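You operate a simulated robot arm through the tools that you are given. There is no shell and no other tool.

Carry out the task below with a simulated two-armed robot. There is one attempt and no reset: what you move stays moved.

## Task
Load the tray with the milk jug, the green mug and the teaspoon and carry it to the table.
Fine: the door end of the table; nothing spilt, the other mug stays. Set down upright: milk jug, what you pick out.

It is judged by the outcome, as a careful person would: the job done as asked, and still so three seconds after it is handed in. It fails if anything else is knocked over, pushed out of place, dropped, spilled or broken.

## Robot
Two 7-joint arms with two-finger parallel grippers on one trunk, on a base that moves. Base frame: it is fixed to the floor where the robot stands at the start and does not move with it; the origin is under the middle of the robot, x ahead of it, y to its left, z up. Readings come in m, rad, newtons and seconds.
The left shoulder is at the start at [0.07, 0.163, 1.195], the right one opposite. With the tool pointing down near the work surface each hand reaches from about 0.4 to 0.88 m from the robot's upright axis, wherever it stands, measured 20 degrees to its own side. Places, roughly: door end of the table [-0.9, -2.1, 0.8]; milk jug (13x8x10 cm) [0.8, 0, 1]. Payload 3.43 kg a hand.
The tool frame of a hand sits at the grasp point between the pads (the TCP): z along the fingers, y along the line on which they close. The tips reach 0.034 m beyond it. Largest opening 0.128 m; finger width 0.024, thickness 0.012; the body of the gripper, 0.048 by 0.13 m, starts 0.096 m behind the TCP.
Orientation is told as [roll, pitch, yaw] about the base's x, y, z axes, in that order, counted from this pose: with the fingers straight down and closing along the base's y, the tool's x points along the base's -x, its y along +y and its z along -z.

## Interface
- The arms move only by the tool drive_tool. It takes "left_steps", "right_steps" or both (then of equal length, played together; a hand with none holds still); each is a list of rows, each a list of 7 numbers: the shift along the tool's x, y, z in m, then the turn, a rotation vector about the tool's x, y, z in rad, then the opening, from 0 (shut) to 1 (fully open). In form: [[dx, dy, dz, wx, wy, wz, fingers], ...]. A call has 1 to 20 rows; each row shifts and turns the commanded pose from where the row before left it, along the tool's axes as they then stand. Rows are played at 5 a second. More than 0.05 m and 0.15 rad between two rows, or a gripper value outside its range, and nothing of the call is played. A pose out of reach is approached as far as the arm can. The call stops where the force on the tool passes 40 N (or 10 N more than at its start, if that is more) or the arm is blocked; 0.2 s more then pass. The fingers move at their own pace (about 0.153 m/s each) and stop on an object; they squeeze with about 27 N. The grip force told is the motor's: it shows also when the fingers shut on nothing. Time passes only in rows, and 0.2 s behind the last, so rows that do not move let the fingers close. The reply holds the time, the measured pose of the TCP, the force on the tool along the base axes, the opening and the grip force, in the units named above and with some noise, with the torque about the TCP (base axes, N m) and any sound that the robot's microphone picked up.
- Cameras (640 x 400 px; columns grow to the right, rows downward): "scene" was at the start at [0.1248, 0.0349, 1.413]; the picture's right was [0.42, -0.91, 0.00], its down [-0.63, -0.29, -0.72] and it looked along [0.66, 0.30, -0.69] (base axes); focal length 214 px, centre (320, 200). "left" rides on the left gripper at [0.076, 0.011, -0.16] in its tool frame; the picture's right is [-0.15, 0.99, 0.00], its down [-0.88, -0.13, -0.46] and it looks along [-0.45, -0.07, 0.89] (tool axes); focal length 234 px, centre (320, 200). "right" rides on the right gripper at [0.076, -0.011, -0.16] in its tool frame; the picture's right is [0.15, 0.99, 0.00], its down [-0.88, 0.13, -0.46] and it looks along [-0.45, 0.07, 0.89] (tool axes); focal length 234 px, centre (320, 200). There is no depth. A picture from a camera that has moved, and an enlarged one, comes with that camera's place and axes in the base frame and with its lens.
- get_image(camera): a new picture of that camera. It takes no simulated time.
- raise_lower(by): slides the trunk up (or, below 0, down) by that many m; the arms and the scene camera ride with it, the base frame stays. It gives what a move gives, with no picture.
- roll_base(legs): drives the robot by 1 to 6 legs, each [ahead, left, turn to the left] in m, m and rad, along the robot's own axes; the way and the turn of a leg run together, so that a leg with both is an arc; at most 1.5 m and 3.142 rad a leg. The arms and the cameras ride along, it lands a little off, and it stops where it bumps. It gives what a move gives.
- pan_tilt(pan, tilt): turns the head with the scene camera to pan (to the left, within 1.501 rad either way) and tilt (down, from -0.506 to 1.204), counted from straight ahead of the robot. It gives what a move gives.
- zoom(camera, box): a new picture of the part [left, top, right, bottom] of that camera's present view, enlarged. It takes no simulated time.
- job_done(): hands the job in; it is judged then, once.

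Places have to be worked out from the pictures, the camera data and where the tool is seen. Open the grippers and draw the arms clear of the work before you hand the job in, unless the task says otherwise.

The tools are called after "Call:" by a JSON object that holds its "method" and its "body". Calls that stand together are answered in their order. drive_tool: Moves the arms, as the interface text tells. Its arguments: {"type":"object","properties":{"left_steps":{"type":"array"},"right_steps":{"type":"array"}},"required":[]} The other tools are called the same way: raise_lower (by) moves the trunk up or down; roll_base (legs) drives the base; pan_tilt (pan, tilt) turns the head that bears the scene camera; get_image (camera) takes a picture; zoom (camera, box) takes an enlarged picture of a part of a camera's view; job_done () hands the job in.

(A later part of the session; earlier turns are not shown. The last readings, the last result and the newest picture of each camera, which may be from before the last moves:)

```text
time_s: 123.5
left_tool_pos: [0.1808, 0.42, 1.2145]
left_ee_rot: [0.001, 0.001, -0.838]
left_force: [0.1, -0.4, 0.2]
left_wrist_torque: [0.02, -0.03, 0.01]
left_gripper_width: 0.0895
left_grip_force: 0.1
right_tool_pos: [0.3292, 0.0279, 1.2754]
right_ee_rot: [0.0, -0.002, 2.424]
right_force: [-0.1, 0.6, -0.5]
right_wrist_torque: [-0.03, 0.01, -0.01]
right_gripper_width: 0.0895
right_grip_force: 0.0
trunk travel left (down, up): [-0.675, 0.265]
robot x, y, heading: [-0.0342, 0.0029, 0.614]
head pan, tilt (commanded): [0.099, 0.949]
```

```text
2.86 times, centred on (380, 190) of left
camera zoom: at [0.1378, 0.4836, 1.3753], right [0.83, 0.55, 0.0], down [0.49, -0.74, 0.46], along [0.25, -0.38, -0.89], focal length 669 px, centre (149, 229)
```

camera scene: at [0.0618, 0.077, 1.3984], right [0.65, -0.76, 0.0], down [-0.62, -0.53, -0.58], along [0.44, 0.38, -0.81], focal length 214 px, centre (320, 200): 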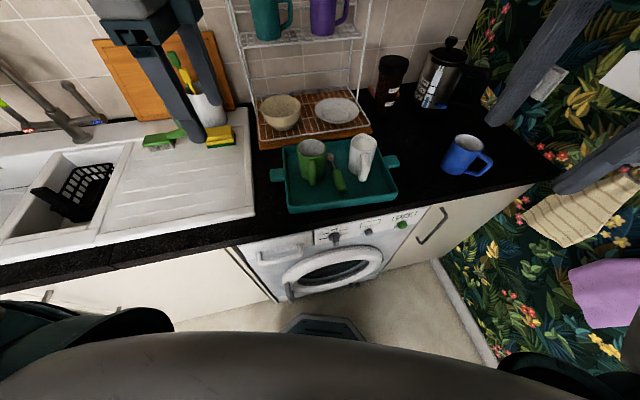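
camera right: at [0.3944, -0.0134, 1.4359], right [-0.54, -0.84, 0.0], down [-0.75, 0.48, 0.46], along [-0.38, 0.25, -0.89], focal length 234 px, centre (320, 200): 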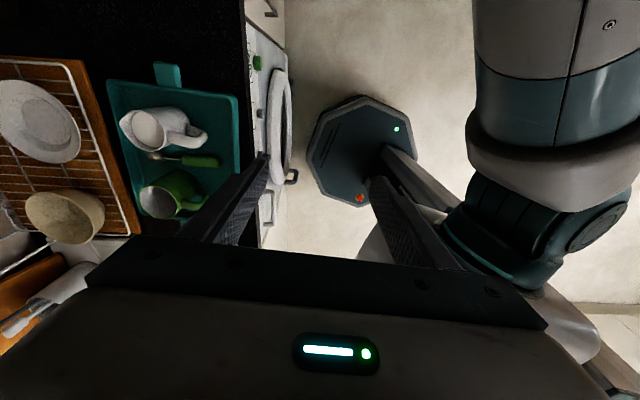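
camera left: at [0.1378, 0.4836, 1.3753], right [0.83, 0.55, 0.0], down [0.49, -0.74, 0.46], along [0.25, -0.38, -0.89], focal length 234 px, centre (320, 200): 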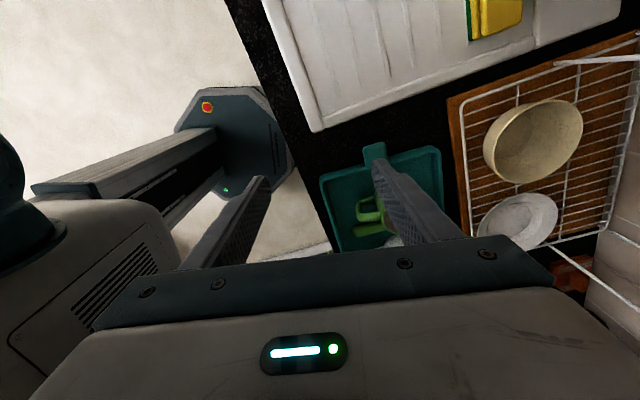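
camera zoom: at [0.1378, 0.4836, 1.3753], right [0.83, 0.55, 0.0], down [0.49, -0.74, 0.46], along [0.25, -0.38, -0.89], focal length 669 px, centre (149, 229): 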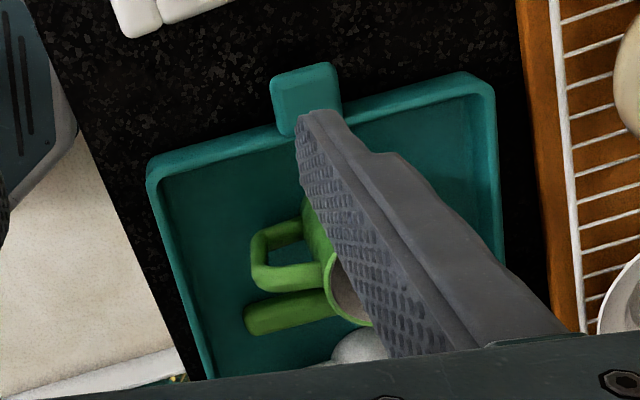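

The tabs are about 5 cm wide and 2 cm thick slabs, centred near (0.296,0.437) and (0.553,0.218). I move both hands above them at height.

Call:
{"method": "drive_tool", "body": {"left_steps": [[-0.0215, 0.0318, 0, 0, 0, 0, 0.7], [-0.0215, 0.0318, 0, 0, 0, 0, 0.7], [-0.0215, 0.0318, 0, 0, 0, 0, 0.7], [0, 0, 0, 0, 0, -0.133, 0.7], [0, 0, 0.02, 0, 0, 0, 0.7], [0, 0, 0.03, 0, 0, 0, 0.7], [0, 0, 0.03, 0, 0, 0, 0.7], [0, 0, 0.02, 0, 0, 0, 0.7], [0, 0, 0, 0, 0, 0, 0.7]], "right_steps": [[0.00636, -0.0414, 0, 0, 0, 0, 0.7], [0.00636, -0.0414, 0, 0, 0, 0, 0.7], [0.00636, -0.0414, 0, 0, 0, 0, 0.7], [0.00636, -0.0414, 0, 0, 0, 0, 0.7], [0.00636, -0.0414, 0, 0, 0, 0, 0.7], [0.00636, -0.0414, 0, 0, 0, 0, 0.7], [0.00636, -0.0414, 0, 0, 0, -0.012, 0.7], [0, 0, 0.04, 0, 0, 0, 0.7], [0, 0, 0.04, 0, 0, 0, 0.7]]}}

Call:
{"method": "get_image", "body": {"camera": "left"}}

Call:
{"method": "get_image", "body": {"camera": "right"}}

Call:
{"method": "get_image", "body": {"camera": "scene"}}

```text
time_s: 125.5
left_tool_pos: [0.2944, 0.4368, 1.1148]
left_ee_rot: [-0.001, 0.001, -0.704]
left_force: [0.1, 0.4, 0.1]
left_wrist_torque: [0.01, 0.03, 0.03]
left_gripper_width: 0.0894
left_grip_force: 0.1
right_tool_pos: [0.3263, 0.1539, 1.1349]
right_ee_rot: [-0.001, -0.001, 2.437]
right_force: [0.5, 0.0, 0.2]
right_wrist_torque: [0.02, 0.06, 0.0]
right_gripper_width: 0.0896
right_grip_force: 0.2
right hand out of reach, approached as far as the arm can: row 1, 2, 3, 4, 5, 6, 7
trunk travel left (down, up): [-0.675, 0.265]
robot x, y, heading: [-0.0316, 0.0014, 0.609]
head pan, tilt (commanded): [0.099, 0.949]
```

```text
taken
camera left: at [0.2435, 0.4936, 1.2752], right [0.75, 0.66, 0.0], down [0.59, -0.67, 0.46], along [0.3, -0.34, -0.89], focal length 234 px, centre (320, 200)
```

left: 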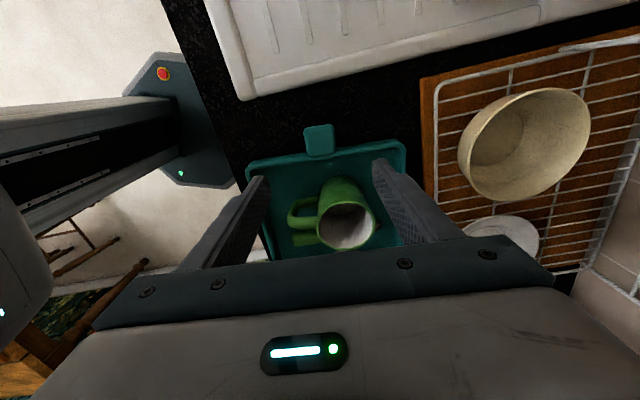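

```text
taken
camera right: at [0.3909, 0.1127, 1.2961], right [-0.53, -0.85, 0.0], down [-0.75, 0.47, 0.46], along [-0.39, 0.24, -0.89], focal length 234 px, centre (320, 200)
```

right: 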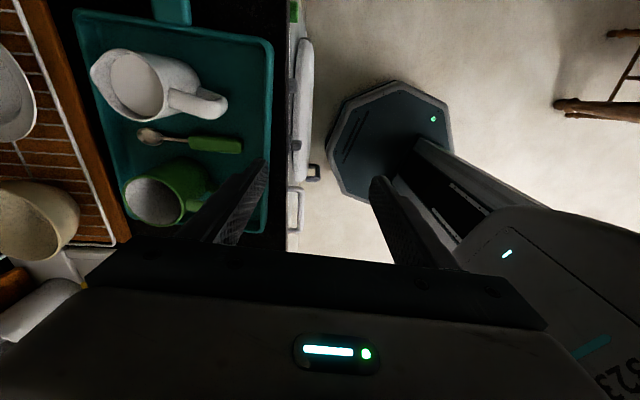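

```text
taken
camera scene: at [0.0623, 0.0768, 1.3985], right [0.65, -0.76, 0.0], down [-0.62, -0.53, -0.58], along [0.44, 0.38, -0.81], focal length 214 px, centre (320, 200)
```

scene: 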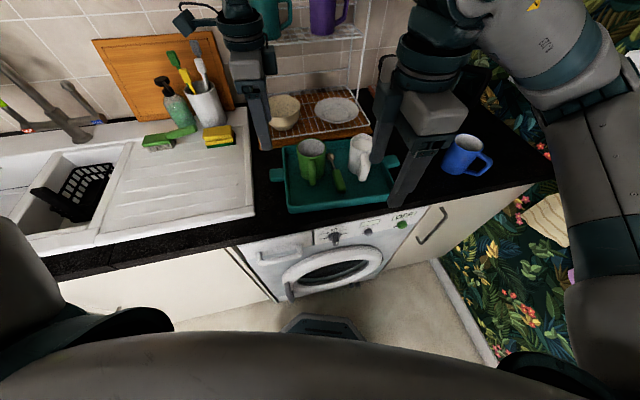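

The right hand was inside its inner reach limit and drifted; it is now at (0.326,0.154,1.135), clear of everything. I bring it outward to above the right tab.

Call:
{"method": "drive_tool", "body": {"right_steps": [[0.02203, -0.03254, -0.005, 0, 0, 0, 0.7], [0.02203, -0.03254, -0.005, 0, 0, 0, 0.7], [0.02203, -0.03254, 0, 0, 0, 0, 0.7], [0.02203, -0.03254, 0, 0, 0, 0, 0.7]]}}

Call:
{"method": "get_image", "body": {"camera": "right"}}

Call:
{"method": "get_image", "body": {"camera": "scene"}}

```text
time_s: 126.5
left_tool_pos: [0.2948, 0.4356, 1.1159]
left_ee_rot: [-0.001, 0.0, -0.703]
left_force: [-0.2, 0.3, 0.7]
left_wrist_torque: [-0.02, 0.02, -0.01]
left_gripper_width: 0.0896
left_grip_force: 0.0
right_tool_pos: [0.3359, 0.1556, 1.1384]
right_ee_rot: [0.0, -0.002, 2.433]
right_force: [0.0, -0.1, -0.2]
right_wrist_torque: [0.0, -0.02, 0.01]
right_gripper_width: 0.0896
right_grip_force: 0.1
right hand out of reach, approached as far as the arm can: row 1, 2, 3, 4
trunk travel left (down, up): [-0.675, 0.265]
robot x, y, heading: [-0.0384, 0.0013, 0.613]
head pan, tilt (commanded): [0.099, 0.949]
```

```text
taken
camera right: at [0.4018, 0.1159, 1.2986], right [-0.53, -0.85, 0.0], down [-0.75, 0.47, 0.46], along [-0.39, 0.24, -0.89], focal length 234 px, centre (320, 200)
```

right: 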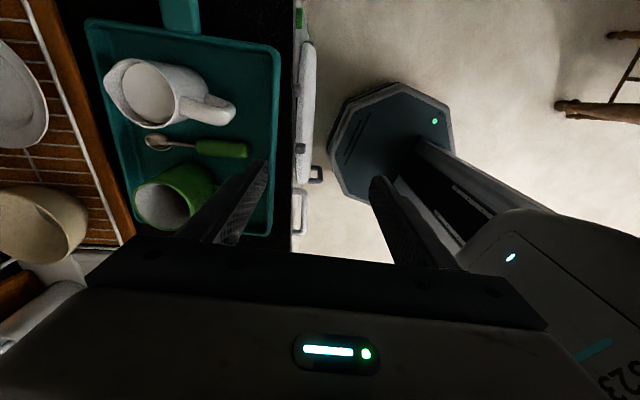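

```text
taken
camera scene: at [0.0618, 0.077, 1.3984], right [0.65, -0.76, 0.0], down [-0.62, -0.53, -0.58], along [0.44, 0.38, -0.81], focal length 214 px, centre (320, 200)
```

scene: 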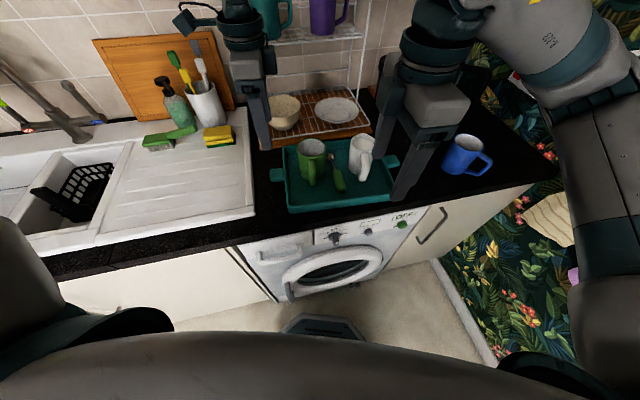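

The right arm seems stuck at a joint limit in this twisted pose. I untwist the wrist partway and then move outward.

Call:
{"method": "drive_tool", "body": {"right_steps": [[0, 0, -0.02, 0, 0, 0.14, 0.7], [0, 0, -0.02, 0, 0, 0.14, 0.7], [0, 0, -0.02, 0, 0, 0.14, 0.7], [0, 0, 0, 0, 0, 0.14, 0.7], [0, 0, 0, 0, 0, 0.14, 0.7]]}}

```text
time_s: 127.7
left_tool_pos: [0.2936, 0.4351, 1.115]
left_ee_rot: [0.001, 0.002, -0.706]
left_force: [0.7, -0.4, 0.9]
left_wrist_torque: [-0.02, -0.01, -0.05]
left_gripper_width: 0.0896
left_grip_force: 0.0
right_tool_pos: [0.3378, 0.1556, 1.1978]
right_ee_rot: [0.002, 0.0, 1.734]
right_force: [0.5, -0.3, 0.0]
right_wrist_torque: [-0.01, 0.02, 0.01]
right_gripper_width: 0.0896
right_grip_force: 0.2
trunk travel left (down, up): [-0.675, 0.265]
robot x, y, heading: [-0.034, 0.001, 0.611]
head pan, tilt (commanded): [0.099, 0.949]
```

No complaint while untwisting. Now outward toward the right tab.

Call:
{"method": "drive_tool", "body": {"right_steps": [[-0.0051, -0.0446, 0, 0, 0, 0, 0.7], [-0.0051, -0.0446, 0, 0, 0, 0, 0.7], [-0.0051, -0.0446, 0, 0, 0, 0, 0.7], [-0.0051, -0.0446, 0, 0, 0, 0, 0.7], [-0.0051, -0.0446, 0, 0, 0, 0, 0.7]]}}

Call:
{"method": "get_image", "body": {"camera": "scene"}}

```text
time_s: 128.9
left_tool_pos: [0.2939, 0.4363, 1.1148]
left_ee_rot: [0.0, 0.0, -0.705]
left_force: [1.0, 0.5, 0.2]
left_wrist_torque: [0.0, -0.01, 0.0]
left_gripper_width: 0.0896
left_grip_force: 0.1
right_tool_pos: [0.5203, 0.2119, 1.1955]
right_ee_rot: [0.001, -0.002, 1.733]
right_force: [0.4, 0.0, -0.1]
right_wrist_torque: [-0.02, -0.06, -0.02]
right_gripper_width: 0.0898
right_grip_force: 0.1
right hand out of reach, approached as far as the arm can: row 5
trunk travel left (down, up): [-0.675, 0.265]
robot x, y, heading: [-0.0365, -0.0, 0.612]
head pan, tilt (commanded): [0.099, 0.949]
```

```text
taken
camera scene: at [0.0614, 0.0774, 1.3984], right [0.65, -0.76, 0.0], down [-0.62, -0.53, -0.58], along [0.44, 0.38, -0.81], focal length 214 px, centre (320, 200)
```

scene: 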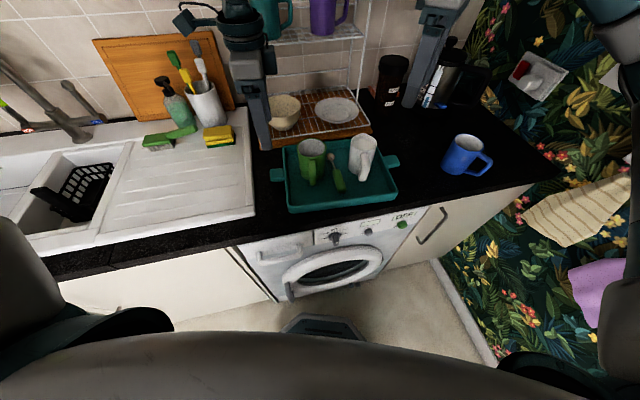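

Positive wrist yaw is limited on this arm, so I'll grip the right tab with the hand turned the other way (same closing line, camera inward). I rotate it in place, well above the jug.

Call:
{"method": "drive_tool", "body": {"right_steps": [[0, 0, 0, 0, 0, 0.14, 0.7], [0, 0, 0, 0, 0, 0.14, 0.7], [0, 0, 0, 0, 0, 0.14, 0.7], [0, 0, 0, 0, 0, 0.14, 0.7], [0, 0, 0, 0, 0, 0.14, 0.7], [0, 0, 0, 0, 0, 0.14, 0.7], [0, 0, 0, 0, 0, 0.14, 0.7], [0, 0, 0, 0, 0, 0.14, 0.7], [0, 0, 0, 0, 0, 0.14, 0.7], [0, 0, 0, 0, 0, 0.14, 0.7], [0, 0, 0, 0, 0, 0.14, 0.7], [0, 0, 0, 0, 0, 0.14, 0.7], [0, 0, 0, 0, 0, 0.14, 0.7], [0, 0, 0, 0, 0, 0.14, 0.7], [0, 0, 0, 0, 0, 0.14, 0.7], [0, 0, 0, 0, 0, 0.14, 0.7], [0, 0, 0, 0, 0, 0.14, 0.7], [0, 0, 0, 0, 0, 0.058, 0.7]]}}

Call:
{"method": "get_image", "body": {"camera": "right"}}

Call:
{"method": "get_image", "body": {"camera": "scene"}}

```text
time_s: 132.7
left_tool_pos: [0.2939, 0.4374, 1.1144]
left_ee_rot: [-0.001, -0.001, -0.705]
left_force: [-0.4, 0.2, 1.7]
left_wrist_torque: [-0.01, -0.02, -0.03]
left_gripper_width: 0.0898
left_grip_force: 0.1
right_tool_pos: [0.5216, 0.2094, 1.1919]
right_ee_rot: [0.0, 0.001, -0.703]
right_force: [0.0, -0.2, 0.5]
right_wrist_torque: [-0.02, 0.0, 0.01]
right_gripper_width: 0.0894
right_grip_force: 0.1
trunk travel left (down, up): [-0.675, 0.265]
robot x, y, heading: [-0.0316, 0.0027, 0.611]
head pan, tilt (commanded): [0.099, 0.949]
```

```text
taken
camera right: at [0.4558, 0.2503, 1.3543], right [0.53, 0.85, 0.0], down [0.76, -0.47, 0.45], along [0.39, -0.24, -0.89], focal length 234 px, centre (320, 200)
```

right: 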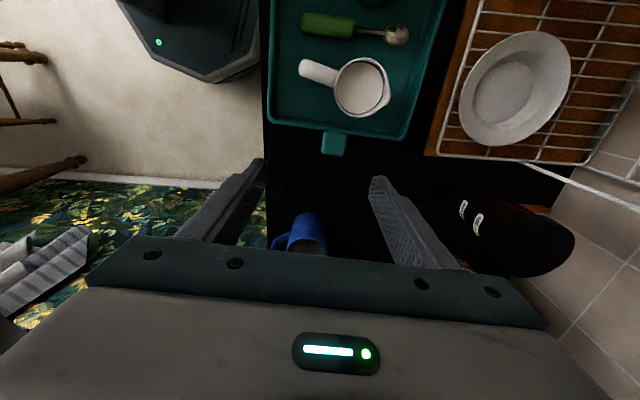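

```text
taken
camera scene: at [0.0616, 0.077, 1.3984], right [0.65, -0.76, 0.0], down [-0.62, -0.53, -0.58], along [0.44, 0.38, -0.81], focal length 214 px, centre (320, 200)
```

scene: 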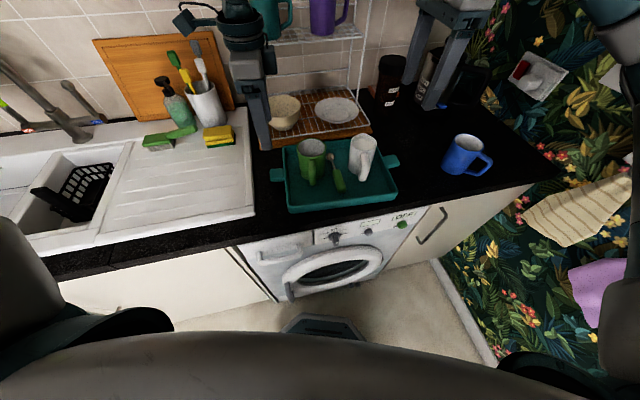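

The hand turned freely. I line the right hand up over the outer part of its tab and lower both hands partway to check the alignment.

Call:
{"method": "drive_tool", "body": {"left_steps": [[0, 0, 0, 0, 0, 0, 0.7], [0, 0, 0.01, 0, 0, 0, 0.7], [0, 0, 0.02, 0, 0, 0, 0.7], [0, 0, 0.02, 0, 0, 0, 0.7], [0, 0, 0.015, 0, 0, 0, 0.7], [0, 0, 0, 0, 0, 0, 0.7]], "right_steps": [[-0.0203, 0.0285, 0, 0, 0, 0, 0.7], [0, 0, 0.03, 0, 0, 0, 0.7], [0, 0, 0.04, 0, 0, 0, 0.7], [0, 0, 0.04, 0, 0, 0, 0.7], [0, 0, 0.03, 0, 0, 0, 0.7], [0, 0, 0, 0, 0, 0, 0.7]]}}

Call:
{"method": "get_image", "body": {"camera": "right"}}

Call:
{"method": "get_image", "body": {"camera": "left"}}

Call:
{"method": "zoom", "body": {"camera": "scene", "box": [235, 60, 435, 230]}}

```text
time_s: 134.1
left_tool_pos: [0.2821, 0.4425, 1.0505]
left_ee_rot: [0.003, -0.015, -0.703]
left_force: [0.4, 0.2, -1.2]
left_wrist_torque: [0.01, -0.01, -0.01]
left_gripper_width: 0.0896
left_grip_force: 0.1
right_tool_pos: [0.5419, 0.2262, 1.0592]
right_ee_rot: [0.003, -0.014, -0.698]
right_force: [-0.3, 0.1, -0.4]
right_wrist_torque: [0.03, -0.01, 0.0]
right_gripper_width: 0.0893
right_grip_force: 0.1
trunk travel left (down, up): [-0.675, 0.265]
robot x, y, heading: [-0.0342, 0.0001, 0.615]
head pan, tilt (commanded): [0.099, 0.949]
```

```text
taken
camera right: at [0.4741, 0.2674, 1.2196], right [0.52, 0.85, 0.0], down [0.75, -0.46, 0.47], along [0.4, -0.24, -0.88], focal length 234 px, centre (320, 200)
```

right: 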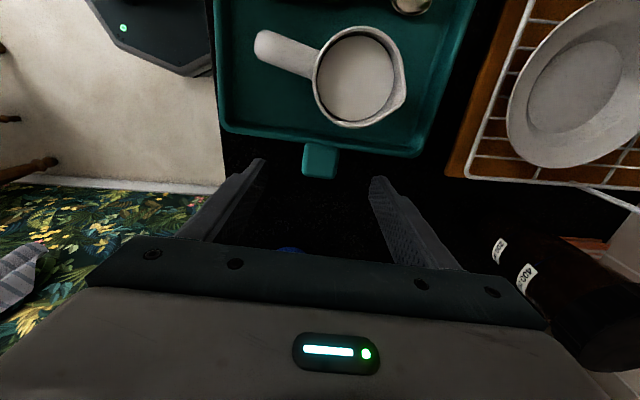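

```text
taken
camera left: at [0.2297, 0.5009, 1.2102], right [0.75, 0.66, 0.01], down [0.58, -0.67, 0.47], along [0.31, -0.35, -0.88], focal length 234 px, centre (320, 200)
```

left: 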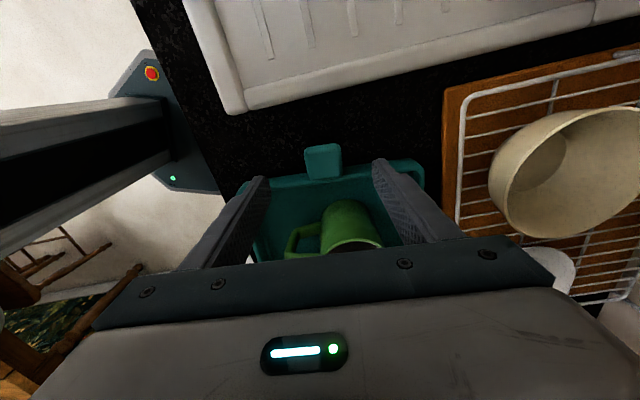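

```text
2.35 times, centred on (335, 145) of scene
camera zoom: at [0.0453, 0.0859, 1.3991], right [0.65, -0.76, 0.01], down [-0.61, -0.54, -0.59], along [0.45, 0.37, -0.81], focal length 505 px, centre (285, 329)
```

zoom: 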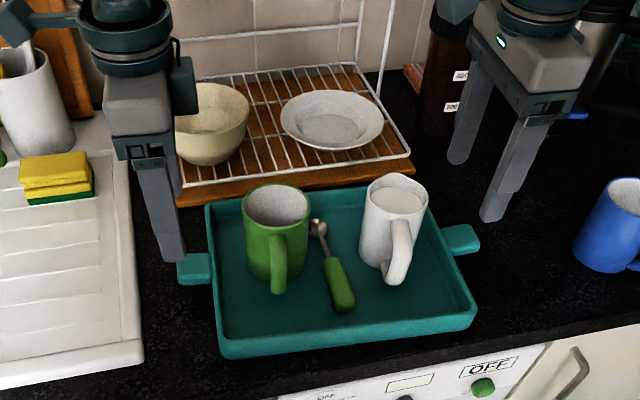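

The readings show the whole robot leaning slightly away from the wall (tools and head shifted about 1.5 cm toward -n). That suggests the right elbow is pressing on something. I stop and look right.

Call:
{"method": "pan_tilt", "body": {"pan": -0.9, "tilt": 0.2}}

Call:
{"method": "get_image", "body": {"camera": "scene"}}

```text
time_s: 135.4
left_tool_pos: [0.2831, 0.4433, 1.0506]
left_ee_rot: [0.002, -0.015, -0.701]
left_force: [-0.7, -0.5, 0.2]
left_wrist_torque: [-0.03, 0.01, 0.01]
left_gripper_width: 0.0897
left_grip_force: 0.1
right_tool_pos: [0.5415, 0.2267, 1.0583]
right_ee_rot: [0.002, -0.012, -0.701]
right_force: [0.7, -0.5, 0.5]
right_wrist_torque: [0.0, 0.03, 0.04]
right_gripper_width: 0.0895
right_grip_force: 0.0
trunk travel left (down, up): [-0.675, 0.265]
robot x, y, heading: [-0.0349, -0.0002, 0.615]
head pan, tilt (commanded): [-0.901, 0.201]
```

```text
taken
camera scene: at [0.0789, 0.0132, 1.465], right [-0.28, -0.96, 0.0], down [-0.18, 0.05, -0.98], along [0.94, -0.28, -0.19], focal length 214 px, centre (320, 200)
```

scene: 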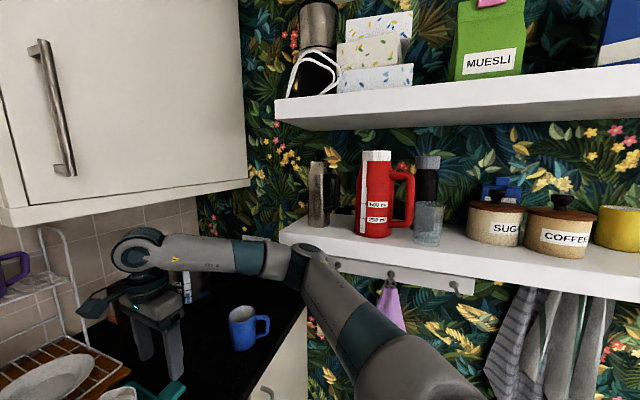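

The right elbow is resting against the shelf's front edge. Nothing on the shelf has moved. I raise both hands back up to free it, and will re-park farther from the shelf.

Call:
{"method": "drive_tool", "body": {"left_steps": [[0, 0, -0.02, 0, 0, 0, 0.7], [0, 0, -0.03, 0, 0, 0, 0.7], [0, 0, -0.04, 0, 0, 0, 0.7], [0, 0, -0.03, 0, 0, 0, 0.7], [0, 0, 0, 0, 0, 0, 0.7]], "right_steps": [[0, 0, -0.03, 0, 0, 0, 0.7], [0, 0, -0.04, 0, 0, 0, 0.7], [0, 0, -0.04, 0, 0, 0, 0.7], [0, 0, -0.03, 0, 0, 0, 0.7], [0, 0, 0, 0, 0, 0, 0.7]]}}

Call:
{"method": "get_image", "body": {"camera": "scene"}}

```text
time_s: 136.6
left_tool_pos: [0.297, 0.4375, 1.1674]
left_ee_rot: [-0.001, 0.001, -0.704]
left_force: [0.1, -1.1, -0.6]
left_wrist_torque: [0.0, -0.02, -0.02]
left_gripper_width: 0.0894
left_grip_force: 0.0
right_tool_pos: [0.5554, 0.2176, 1.1946]
right_ee_rot: [0.0, 0.0, -0.702]
right_force: [0.6, 0.3, 0.3]
right_wrist_torque: [0.02, -0.01, 0.01]
right_gripper_width: 0.0896
right_grip_force: 0.0
trunk travel left (down, up): [-0.675, 0.265]
robot x, y, heading: [-0.0358, -0.0009, 0.612]
head pan, tilt (commanded): [-0.901, 0.201]
```

```text
taken
camera scene: at [0.0965, 0.0035, 1.4636], right [-0.28, -0.96, 0.0], down [-0.19, 0.06, -0.98], along [0.94, -0.28, -0.2], focal length 214 px, centre (320, 200)
```

scene: 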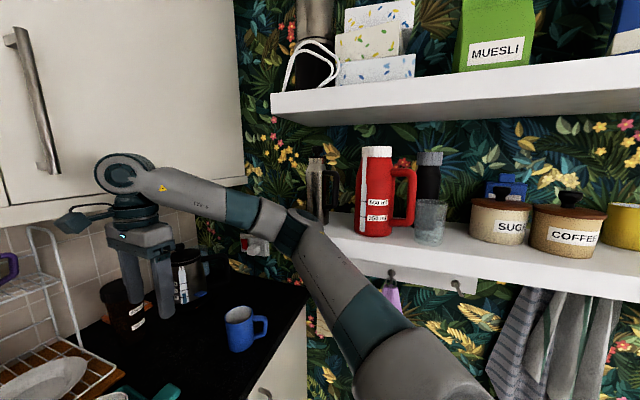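

Freed: the robot stands upright again and nothing was disturbed. I now back away from the shelf by about 12 cm and turn a little right.

Call:
{"method": "roll_base", "body": {"legs": [[-0.0474, 0.115, 0], [0, 0, -0.176]]}}

Call:
{"method": "get_image", "body": {"camera": "scene"}}

Call:
{"method": "get_image", "body": {"camera": "right"}}

Call:
{"method": "get_image", "body": {"camera": "left"}}

```text
time_s: 138.6
left_tool_pos: [0.2621, 0.4393, 1.1693]
left_ee_rot: [0.0, -0.002, -0.883]
left_force: [-0.4, -0.2, -0.3]
left_wrist_torque: [-0.02, -0.04, -0.03]
left_gripper_width: 0.0898
left_grip_force: 0.0
right_tool_pos: [0.4789, 0.1762, 1.1939]
right_ee_rot: [0.0, 0.0, -0.878]
right_force: [0.0, -0.1, 0.2]
right_wrist_torque: [0.01, 0.0, 0.0]
right_gripper_width: 0.0897
right_grip_force: 0.1
trunk travel left (down, up): [-0.675, 0.265]
robot x, y, heading: [-0.143, 0.0651, 0.432]
head pan, tilt (commanded): [-0.901, 0.201]
```

```text
taken
camera scene: at [-0.0109, 0.0464, 1.4637], right [-0.45, -0.89, 0.0], down [-0.18, 0.09, -0.98], along [0.88, -0.44, -0.2], focal length 214 px, centre (320, 200)
```

scene: 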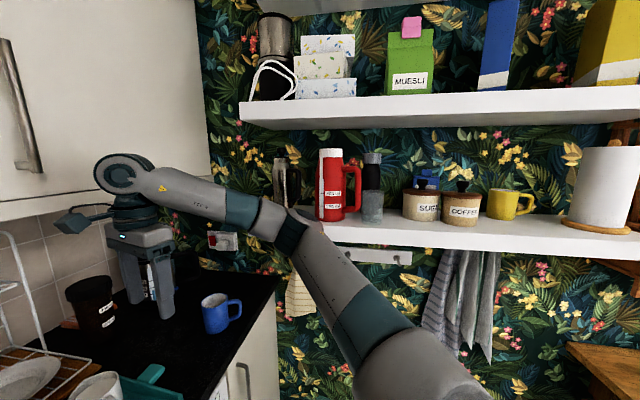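

```text
taken
camera right: at [0.4211, 0.2282, 1.3553], right [0.67, 0.74, 0.0], down [0.66, -0.6, 0.46], along [0.34, -0.3, -0.89], focal length 234 px, centre (320, 200)
```

right: 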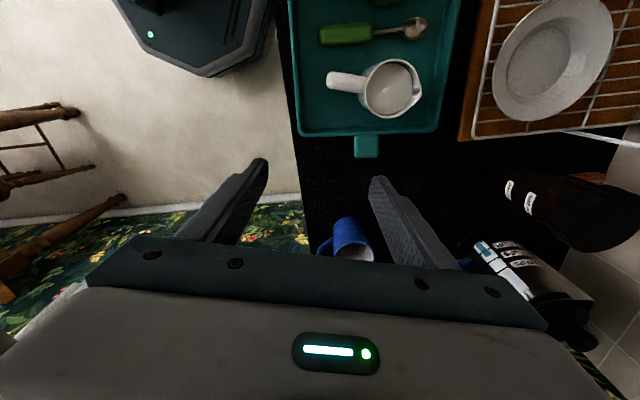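

```text
taken
camera left: at [0.2218, 0.5041, 1.329], right [0.86, 0.52, 0.0], down [0.46, -0.76, 0.46], along [0.24, -0.39, -0.89], focal length 234 px, centre (320, 200)
```

left: 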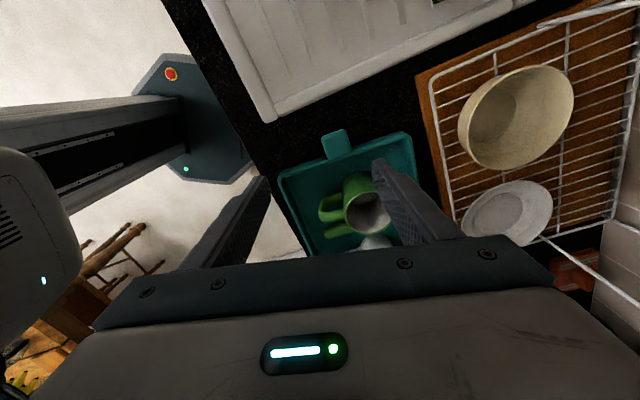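

Good clearance now. I place both hands over the tabs again at height and align their turn.

Call:
{"method": "drive_tool", "body": {"left_steps": [[-0.0224, 0.0236, 0, 0, 0, 0, 0.7], [0, 0, 0, 0, 0, -0.089, 0.7], [0, 0, 0, 0, 0, -0.089, 0.7], [0, 0, 0.03, 0, 0, 0, 0.7], [0, 0, 0.02, 0, 0, 0, 0.7], [0, 0, 0, 0, 0, 0, 0.7]], "right_steps": [[-0.0084, 0.0428, 0, 0, 0, 0, 0.7], [-0.0084, 0.0428, 0, 0, 0, 0, 0.7], [0, 0, 0, 0, 0, -0.0875, 0.7], [0, 0, 0, 0, 0, -0.0875, 0.7], [0, 0, 0.04, 0, 0, 0, 0.7], [0, 0, 0.03, 0, 0, 0, 0.7]]}}

Call:
{"method": "get_image", "body": {"camera": "scene"}}

Call:
{"method": "get_image", "body": {"camera": "right"}}

Call:
{"method": "get_image", "body": {"camera": "left"}}

```text
time_s: 139.9
left_tool_pos: [0.2972, 0.4359, 1.1174]
left_ee_rot: [0.0, 0.001, -0.704]
left_force: [-0.3, -0.3, 0.4]
left_wrist_torque: [0.05, -0.01, 0.01]
left_gripper_width: 0.0895
left_grip_force: 0.1
right_tool_pos: [0.5544, 0.218, 1.1237]
right_ee_rot: [0.0, 0.001, -0.705]
right_force: [1.2, 0.0, -0.7]
right_wrist_torque: [0.03, -0.03, 0.04]
right_gripper_width: 0.0899
right_grip_force: 0.1
trunk travel left (down, up): [-0.675, 0.265]
robot x, y, heading: [-0.1397, 0.0657, 0.438]
head pan, tilt (commanded): [-0.901, 0.201]
```

```text
taken
camera scene: at [-0.0101, 0.0452, 1.4636], right [-0.45, -0.89, 0.0], down [-0.18, 0.09, -0.98], along [0.88, -0.44, -0.2], focal length 214 px, centre (320, 200)
```

scene: 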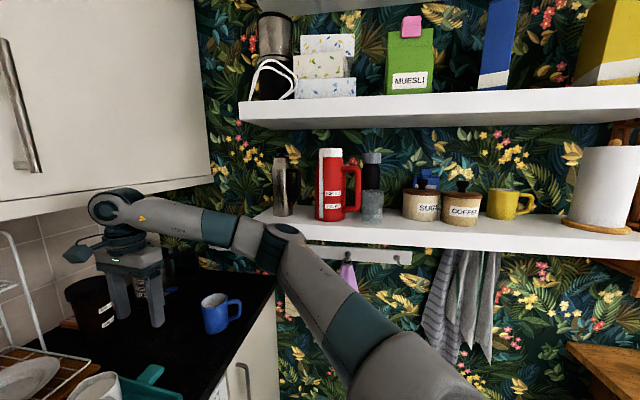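

```text
taken
camera right: at [0.4894, 0.2589, 1.2855], right [0.53, 0.85, 0.0], down [0.76, -0.47, 0.45], along [0.39, -0.24, -0.89], focal length 234 px, centre (320, 200)
```

right: 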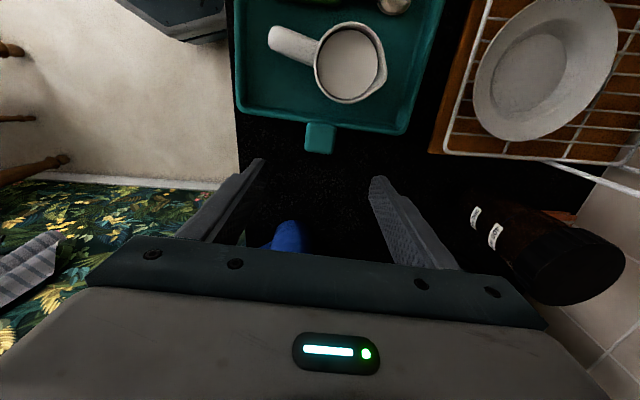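

```text
taken
camera left: at [0.2455, 0.492, 1.2779], right [0.75, 0.66, 0.0], down [0.59, -0.67, 0.46], along [0.3, -0.34, -0.89], focal length 234 px, centre (320, 200)
```

left: 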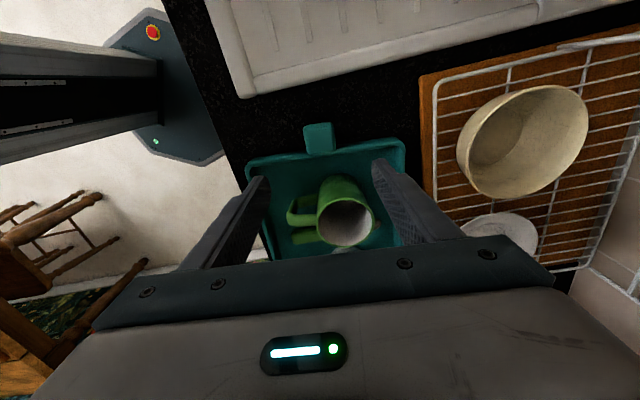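

Both hands are over the tabs within 3 mm and the elbow has space. I lower both to z≈1.0 and check for any lean.

Call:
{"method": "drive_tool", "body": {"left_steps": [[0, 0, 0.02, 0, 0, 0, 0.7], [0, 0, 0.03, 0, 0, 0, 0.7], [0, 0, 0.03, 0, 0, 0, 0.7], [0, 0, 0.03, 0, 0, 0, 0.7], [0, 0, 0, 0, 0, 0, 0.7]], "right_steps": [[0, 0, 0.025, 0, 0, 0, 0.7], [0, 0, 0.03, 0, 0, 0, 0.7], [0, 0, 0.03, 0, 0, 0, 0.7], [0, 0, 0.03, 0, 0, 0, 0.7], [0, 0, 0, 0, 0, 0, 0.7]]}}

Call:
{"method": "get_image", "body": {"camera": "scene"}}

Call:
{"method": "get_image", "body": {"camera": "right"}}

Call:
{"method": "get_image", "body": {"camera": "left"}}

```text
time_s: 141.2
left_tool_pos: [0.2942, 0.4365, 1.0099]
left_ee_rot: [0.0, -0.001, -0.704]
left_force: [-0.3, -0.3, 0.2]
left_wrist_torque: [0.0, 0.0, 0.03]
left_gripper_width: 0.0896
left_grip_force: 0.1
right_tool_pos: [0.5543, 0.219, 1.0071]
right_ee_rot: [0.002, 0.003, -0.703]
right_force: [-0.3, 0.0, 0.2]
right_wrist_torque: [-0.01, -0.02, 0.01]
right_gripper_width: 0.0897
right_grip_force: 0.1
trunk travel left (down, up): [-0.675, 0.265]
robot x, y, heading: [-0.1376, 0.0657, 0.432]
head pan, tilt (commanded): [-0.901, 0.201]
```

```text
taken
camera scene: at [-0.0113, 0.0458, 1.4637], right [-0.45, -0.89, 0.0], down [-0.18, 0.09, -0.98], along [0.88, -0.44, -0.2], focal length 214 px, centre (320, 200)
```

scene: 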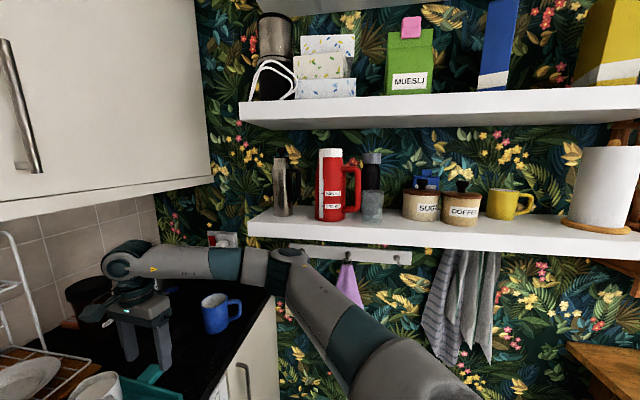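

```text
taken
camera right: at [0.4887, 0.2597, 1.1683], right [0.53, 0.85, 0.0], down [0.76, -0.47, 0.46], along [0.39, -0.24, -0.89], focal length 234 px, centre (320, 200)
```

right: 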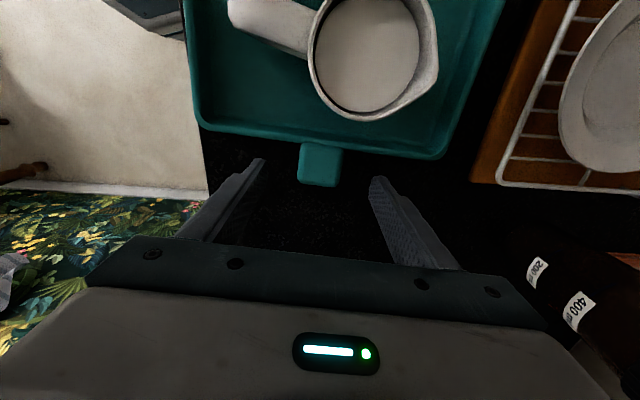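

```text
taken
camera left: at [0.2437, 0.4941, 1.1694], right [0.75, 0.66, 0.0], down [0.59, -0.67, 0.46], along [0.3, -0.34, -0.89], focal length 234 px, centre (320, 200)
```

left: 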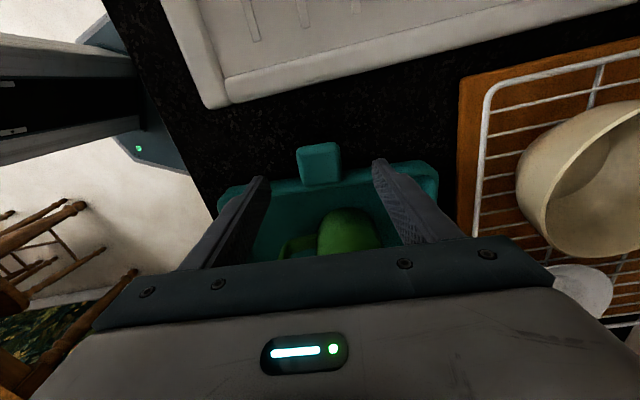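

No lean, elbow clear, tabs centred between the fingers. I descend to about 0.962.

Call:
{"method": "drive_tool", "body": {"left_steps": [[0, 0, 0.02, 0, 0, 0, 0.7], [0, 0, 0.02, 0, 0, 0, 0.7], [0, 0, 0.007, 0, 0, 0, 0.7], [0, 0, 0, 0, 0, 0, 0.7]], "right_steps": [[0, 0, 0.02, 0, 0, 0, 0.7], [0, 0, 0.018, 0, 0, 0, 0.7], [0, 0, 0.007, 0, 0, 0, 0.7], [0, 0, 0, 0, 0, 0, 0.7]]}}

Call:
{"method": "pan_tilt", "body": {"pan": 0.25, "tilt": 0.8}}

Call:
{"method": "get_image", "body": {"camera": "scene"}}

Call:
{"method": "get_image", "body": {"camera": "right"}}

Call:
{"method": "get_image", "body": {"camera": "left"}}

```text
time_s: 142.2
left_tool_pos: [0.288, 0.4448, 0.9657]
left_ee_rot: [0.0, -0.001, -0.703]
left_force: [-0.1, 0.3, -0.1]
left_wrist_torque: [0.01, 0.0, 0.0]
left_gripper_width: 0.0896
left_grip_force: 0.0
left hand out of reach, approached as far as the arm can: row 1, 2
right_tool_pos: [0.5553, 0.2176, 0.9621]
right_ee_rot: [-0.001, 0.001, -0.704]
right_force: [-1.1, -0.1, 0.0]
right_wrist_torque: [0.01, 0.0, -0.05]
right_gripper_width: 0.0895
right_grip_force: 0.1
trunk travel left (down, up): [-0.675, 0.265]
robot x, y, heading: [-0.1397, 0.0651, 0.439]
head pan, tilt (commanded): [-0.901, 0.201]
```

```text
time_s: 143.5
left_tool_pos: [0.2878, 0.4445, 0.9658]
left_ee_rot: [0.001, -0.001, -0.703]
left_force: [0.0, 0.8, -0.2]
left_wrist_torque: [0.0, -0.04, 0.03]
left_gripper_width: 0.0895
left_grip_force: 0.1
right_tool_pos: [0.5565, 0.2195, 0.962]
right_ee_rot: [0.001, 0.0, -0.702]
right_force: [0.5, 0.1, 0.1]
right_wrist_torque: [-0.05, 0.0, -0.01]
right_gripper_width: 0.0898
right_grip_force: 0.0
trunk travel left (down, up): [-0.675, 0.265]
robot x, y, heading: [-0.1376, 0.065, 0.434]
head pan, tilt (commanded): [0.25, 0.799]
```

```text
taken
camera scene: at [-0.031, 0.1389, 1.41], right [0.63, -0.78, 0.0], down [-0.56, -0.45, -0.7], along [0.54, 0.44, -0.72], focal length 214 px, centre (320, 200)
```

scene: 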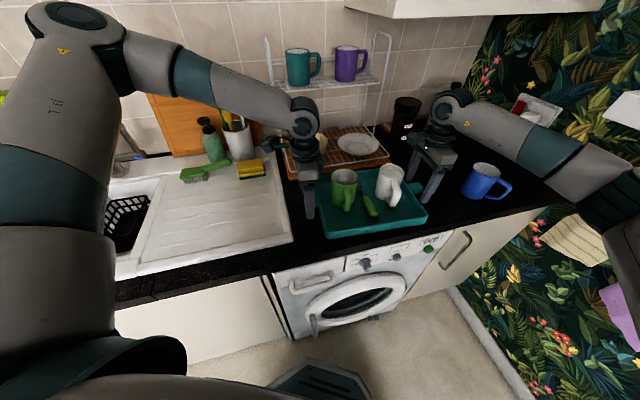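

```text
taken
camera right: at [0.4905, 0.2589, 1.124], right [0.53, 0.85, 0.0], down [0.76, -0.47, 0.45], along [0.39, -0.24, -0.89], focal length 234 px, centre (320, 200)
```

right: 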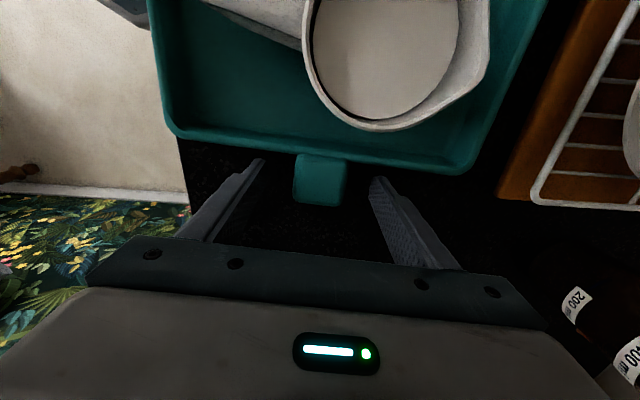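

```text
taken
camera left: at [0.236, 0.502, 1.1263], right [0.75, 0.66, 0.0], down [0.59, -0.67, 0.46], along [0.3, -0.34, -0.89], focal length 234 px, centre (320, 200)
```

left: 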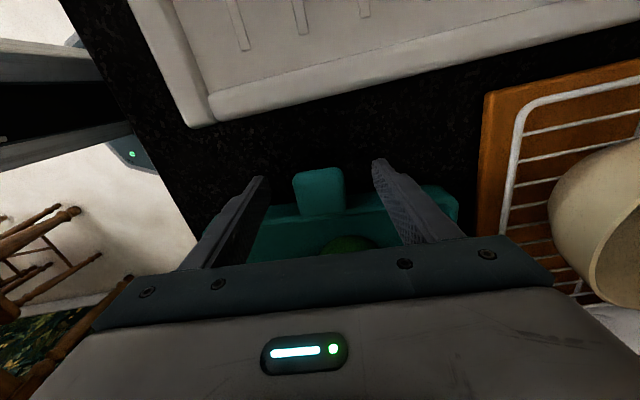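

The right hand is set, but the left slid about 1 cm outward at its reach limit. It is still on the tab; I try nudging it back inward a little.

Call:
{"method": "drive_tool", "body": {"left_steps": [[-0.004, 0, 0, 0, 0, 0, 0.7], [-0.004, 0, 0, 0, 0, 0, 0.7], [0, 0, 0, 0, 0, 0, 0.7]]}}

```text
time_s: 144.3
left_tool_pos: [0.2869, 0.4444, 0.9659]
left_ee_rot: [0.0, -0.001, -0.705]
left_force: [0.4, 0.1, 0.0]
left_wrist_torque: [-0.05, 0.07, -0.02]
left_gripper_width: 0.0896
left_grip_force: 0.1
left hand out of reach, approached as far as the arm can: row 1, 2
right_tool_pos: [0.5566, 0.2178, 0.962]
right_ee_rot: [0.0, 0.002, -0.704]
right_force: [-0.1, 0.7, -0.9]
right_wrist_torque: [0.01, 0.03, 0.0]
right_gripper_width: 0.0898
right_grip_force: 0.1
trunk travel left (down, up): [-0.675, 0.265]
robot x, y, heading: [-0.1377, 0.0704, 0.431]
head pan, tilt (commanded): [0.25, 0.799]
```

The left arm is at a limit in this stance. I lift both hands 8 cm, back the base 6 cm for a longer reach, and come down again.

Call:
{"method": "drive_tool", "body": {"left_steps": [[0, 0, -0.02, 0, 0, 0, 0.7], [0, 0, -0.03, 0, 0, 0, 0.7], [0, 0, -0.03, 0, 0, 0, 0.7], [0, 0, 0, 0, 0, 0, 0.7]], "right_steps": [[0, 0, -0.02, 0, 0, 0, 0.7], [0, 0, -0.03, 0, 0, 0, 0.7], [0, 0, -0.03, 0, 0, 0, 0.7], [0, 0, 0, 0, 0, 0, 0.7]]}}

Call:
{"method": "roll_base", "body": {"legs": [[-0.06, 0, 0]]}}

```text
time_s: 145.3
left_tool_pos: [0.2869, 0.4432, 1.0454]
left_ee_rot: [0.0, 0.001, -0.703]
left_force: [0.0, 0.8, -0.1]
left_wrist_torque: [-0.01, -0.01, -0.04]
left_gripper_width: 0.0897
left_grip_force: 0.0
right_tool_pos: [0.5574, 0.2168, 1.0455]
right_ee_rot: [0.0, 0.003, -0.705]
right_force: [-0.2, 0.2, -0.6]
right_wrist_torque: [-0.03, 0.05, 0.0]
right_gripper_width: 0.0896
right_grip_force: 0.0
trunk travel left (down, up): [-0.675, 0.265]
robot x, y, heading: [-0.1371, 0.0635, 0.437]
head pan, tilt (commanded): [0.25, 0.799]
```

```text
time_s: 146.3
left_tool_pos: [0.2314, 0.419, 1.0455]
left_ee_rot: [-0.001, -0.001, -0.704]
left_force: [-0.8, 0.7, -0.9]
left_wrist_torque: [0.0, 0.01, 0.0]
left_gripper_width: 0.0895
left_grip_force: 0.0
right_tool_pos: [0.5027, 0.1933, 1.0432]
right_ee_rot: [-0.002, 0.002, -0.705]
right_force: [0.6, 0.1, -0.9]
right_wrist_torque: [0.02, -0.02, 0.0]
right_gripper_width: 0.0894
right_grip_force: 0.1
trunk travel left (down, up): [-0.675, 0.265]
robot x, y, heading: [-0.195, 0.0399, 0.435]
head pan, tilt (commanded): [0.25, 0.799]
```

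Now forward onto the tabs again and down in one careful pass.

Call:
{"method": "drive_tool", "body": {"left_steps": [[-0.01715, 0.027, 0, 0, 0, 0, 0.7], [-0.01715, 0.027, 0, 0, 0, 0, 0.7], [0, 0, 0.02, 0, 0, 0, 0.7], [0, 0, 0.02, 0, 0, 0, 0.7], [0, 0, 0.02, 0, 0, 0, 0.7], [0, 0, 0.015, 0, 0, 0, 0.7], [0, 0, 0, 0, 0, 0, 0.7]], "right_steps": [[-0.0116, 0.02635, 0, 0, 0, 0, 0.7], [-0.0116, 0.02635, 0, 0, 0, 0, 0.7], [0, 0, 0.02, 0, 0, 0, 0.7], [0, 0, 0.02, 0, 0, 0, 0.7], [0, 0, 0.02, 0, 0, 0, 0.7], [0, 0, 0.013, 0, 0, 0, 0.7], [0, 0, 0, 0, 0, 0, 0.7]]}}

Call:
{"method": "get_image", "body": {"camera": "right"}}

Call:
{"method": "get_image", "body": {"camera": "left"}}

Call:
{"method": "zoom", "body": {"camera": "scene", "box": [260, 80, 480, 250]}}

```text
time_s: 147.9
left_tool_pos: [0.2658, 0.4543, 0.9783]
left_ee_rot: [0.0, -0.003, -0.702]
left_force: [0.2, 0.3, -1.1]
left_wrist_torque: [0.03, 0.02, -0.01]
left_gripper_width: 0.0895
left_grip_force: 0.0
left hand out of reach, approached as far as the arm can: row 2, 3, 4, 5, 6
right_tool_pos: [0.5544, 0.2174, 0.9704]
right_ee_rot: [0.0, 0.0, -0.705]
right_force: [-0.2, 0.0, 0.7]
right_wrist_torque: [0.03, 0.02, 0.0]
right_gripper_width: 0.0895
right_grip_force: 0.1
trunk travel left (down, up): [-0.675, 0.265]
robot x, y, heading: [-0.1936, 0.0408, 0.436]
head pan, tilt (commanded): [0.25, 0.799]
```

```text
taken
camera right: at [0.4885, 0.2586, 1.1319], right [0.53, 0.85, 0.0], down [0.76, -0.47, 0.46], along [0.39, -0.24, -0.89], focal length 234 px, centre (320, 200)
```

right: 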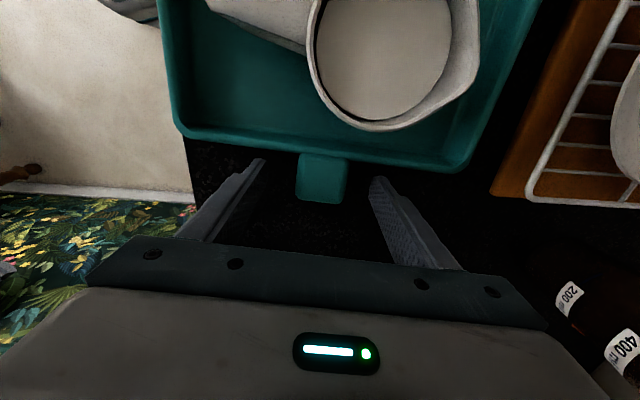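

```text
taken
camera left: at [0.2146, 0.5123, 1.1386], right [0.75, 0.66, 0.0], down [0.59, -0.67, 0.46], along [0.3, -0.34, -0.89], focal length 234 px, centre (320, 200)
```

left: 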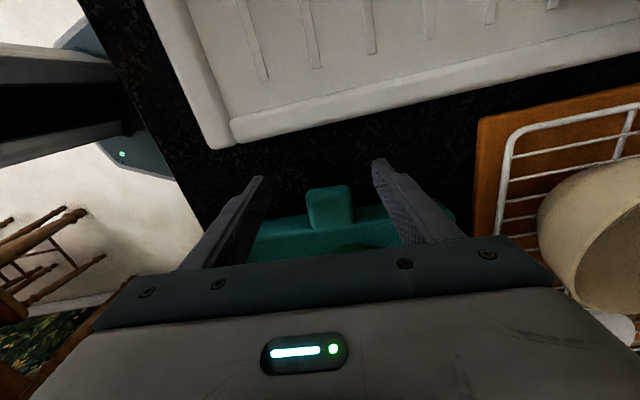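

```text
2.35 times, centred on (370, 165) of scene
camera zoom: at [-0.0854, 0.1139, 1.4099], right [0.63, -0.78, 0.0], down [-0.56, -0.45, -0.7], along [0.54, 0.44, -0.72], focal length 505 px, centre (202, 282)
```

zoom: 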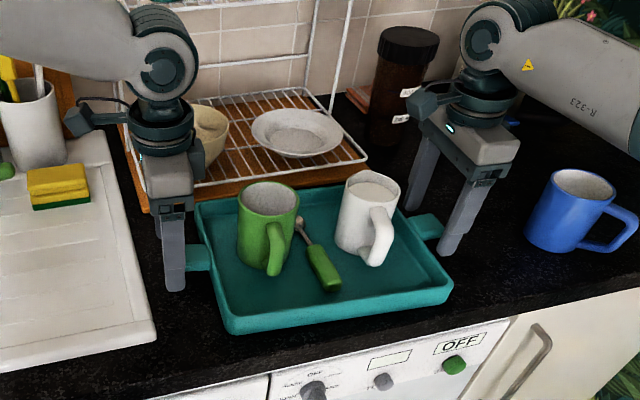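

Moving back made the left arm worse; it coped better nearer and with the hand higher relative to the shoulder. So I raise the hands, roll forward 6 cm again, and lower the trunk 10 cm so the arms work at a friendlier height.

Call:
{"method": "drive_tool", "body": {"left_steps": [[0, 0, -0.03, 0, 0, 0, 0.7], [0, 0, -0.04, 0, 0, 0, 0.7], [0, 0, -0.04, 0, 0, 0, 0.7], [0, 0, -0.03, 0, 0, 0, 0.7], [0, 0, 0, 0, 0, 0, 0.7]], "right_steps": [[0, 0, -0.03, 0, 0, 0, 0.7], [0, 0, -0.04, 0, 0, 0, 0.7], [0, 0, -0.04, 0, 0, 0, 0.7], [0, 0, -0.03, 0, 0, 0, 0.7], [0, 0, 0, 0, 0, 0, 0.7]]}}

Call:
{"method": "roll_base", "body": {"legs": [[0.06, 0, 0]]}}

Call:
{"method": "raise_lower", "body": {"by": -0.1}}

Call:
{"method": "get_image", "body": {"camera": "scene"}}

```text
time_s: 149.1
left_tool_pos: [0.2675, 0.4523, 1.1193]
left_ee_rot: [0.0, 0.0, -0.704]
left_force: [-0.7, 0.1, 0.3]
left_wrist_torque: [0.03, -0.02, 0.02]
left_gripper_width: 0.0897
left_grip_force: 0.1
right_tool_pos: [0.5544, 0.2149, 1.11]
right_ee_rot: [-0.001, 0.001, -0.703]
right_force: [0.1, 0.0, -0.2]
right_wrist_torque: [-0.02, 0.02, -0.01]
right_gripper_width: 0.0896
right_grip_force: 0.0
trunk travel left (down, up): [-0.675, 0.265]
robot x, y, heading: [-0.196, 0.0392, 0.433]
head pan, tilt (commanded): [0.25, 0.799]
```

```text
time_s: 150.1
left_tool_pos: [0.3196, 0.4751, 1.1202]
left_ee_rot: [0.002, -0.002, -0.707]
left_force: [-0.6, 0.6, -0.9]
left_wrist_torque: [-0.03, -0.03, -0.01]
left_gripper_width: 0.0895
left_grip_force: 0.1
right_tool_pos: [0.6063, 0.2383, 1.1129]
right_ee_rot: [0.001, -0.001, -0.708]
right_force: [0.2, 0.0, -0.9]
right_wrist_torque: [-0.03, -0.03, 0.0]
right_gripper_width: 0.0894
right_grip_force: 0.1
trunk travel left (down, up): [-0.675, 0.265]
robot x, y, heading: [-0.1386, 0.064, 0.435]
head pan, tilt (commanded): [0.25, 0.799]
```

```text
time_s: 151.4
left_tool_pos: [0.3217, 0.4764, 1.0182]
left_ee_rot: [0.001, -0.001, -0.708]
left_force: [-0.8, 1.0, -0.5]
left_wrist_torque: [0.02, -0.02, 0.01]
left_gripper_width: 0.0897
left_grip_force: 0.1
right_tool_pos: [0.6087, 0.2393, 1.0109]
right_ee_rot: [0.002, 0.002, -0.708]
right_force: [-0.6, 0.1, -0.2]
right_wrist_torque: [-0.01, -0.02, 0.0]
right_gripper_width: 0.0897
right_grip_force: 0.1
trunk travel left (down, up): [-0.575, 0.365]
robot x, y, heading: [-0.1418, 0.0675, 0.43]
head pan, tilt (commanded): [0.25, 0.799]
```

```text
taken
camera scene: at [-0.0319, 0.138, 1.31], right [0.63, -0.78, 0.0], down [-0.56, -0.45, -0.7], along [0.54, 0.44, -0.72], focal length 214 px, centre (320, 200)
```

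scene: 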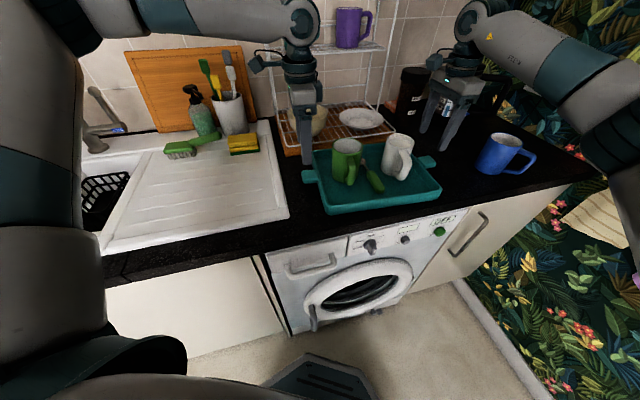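

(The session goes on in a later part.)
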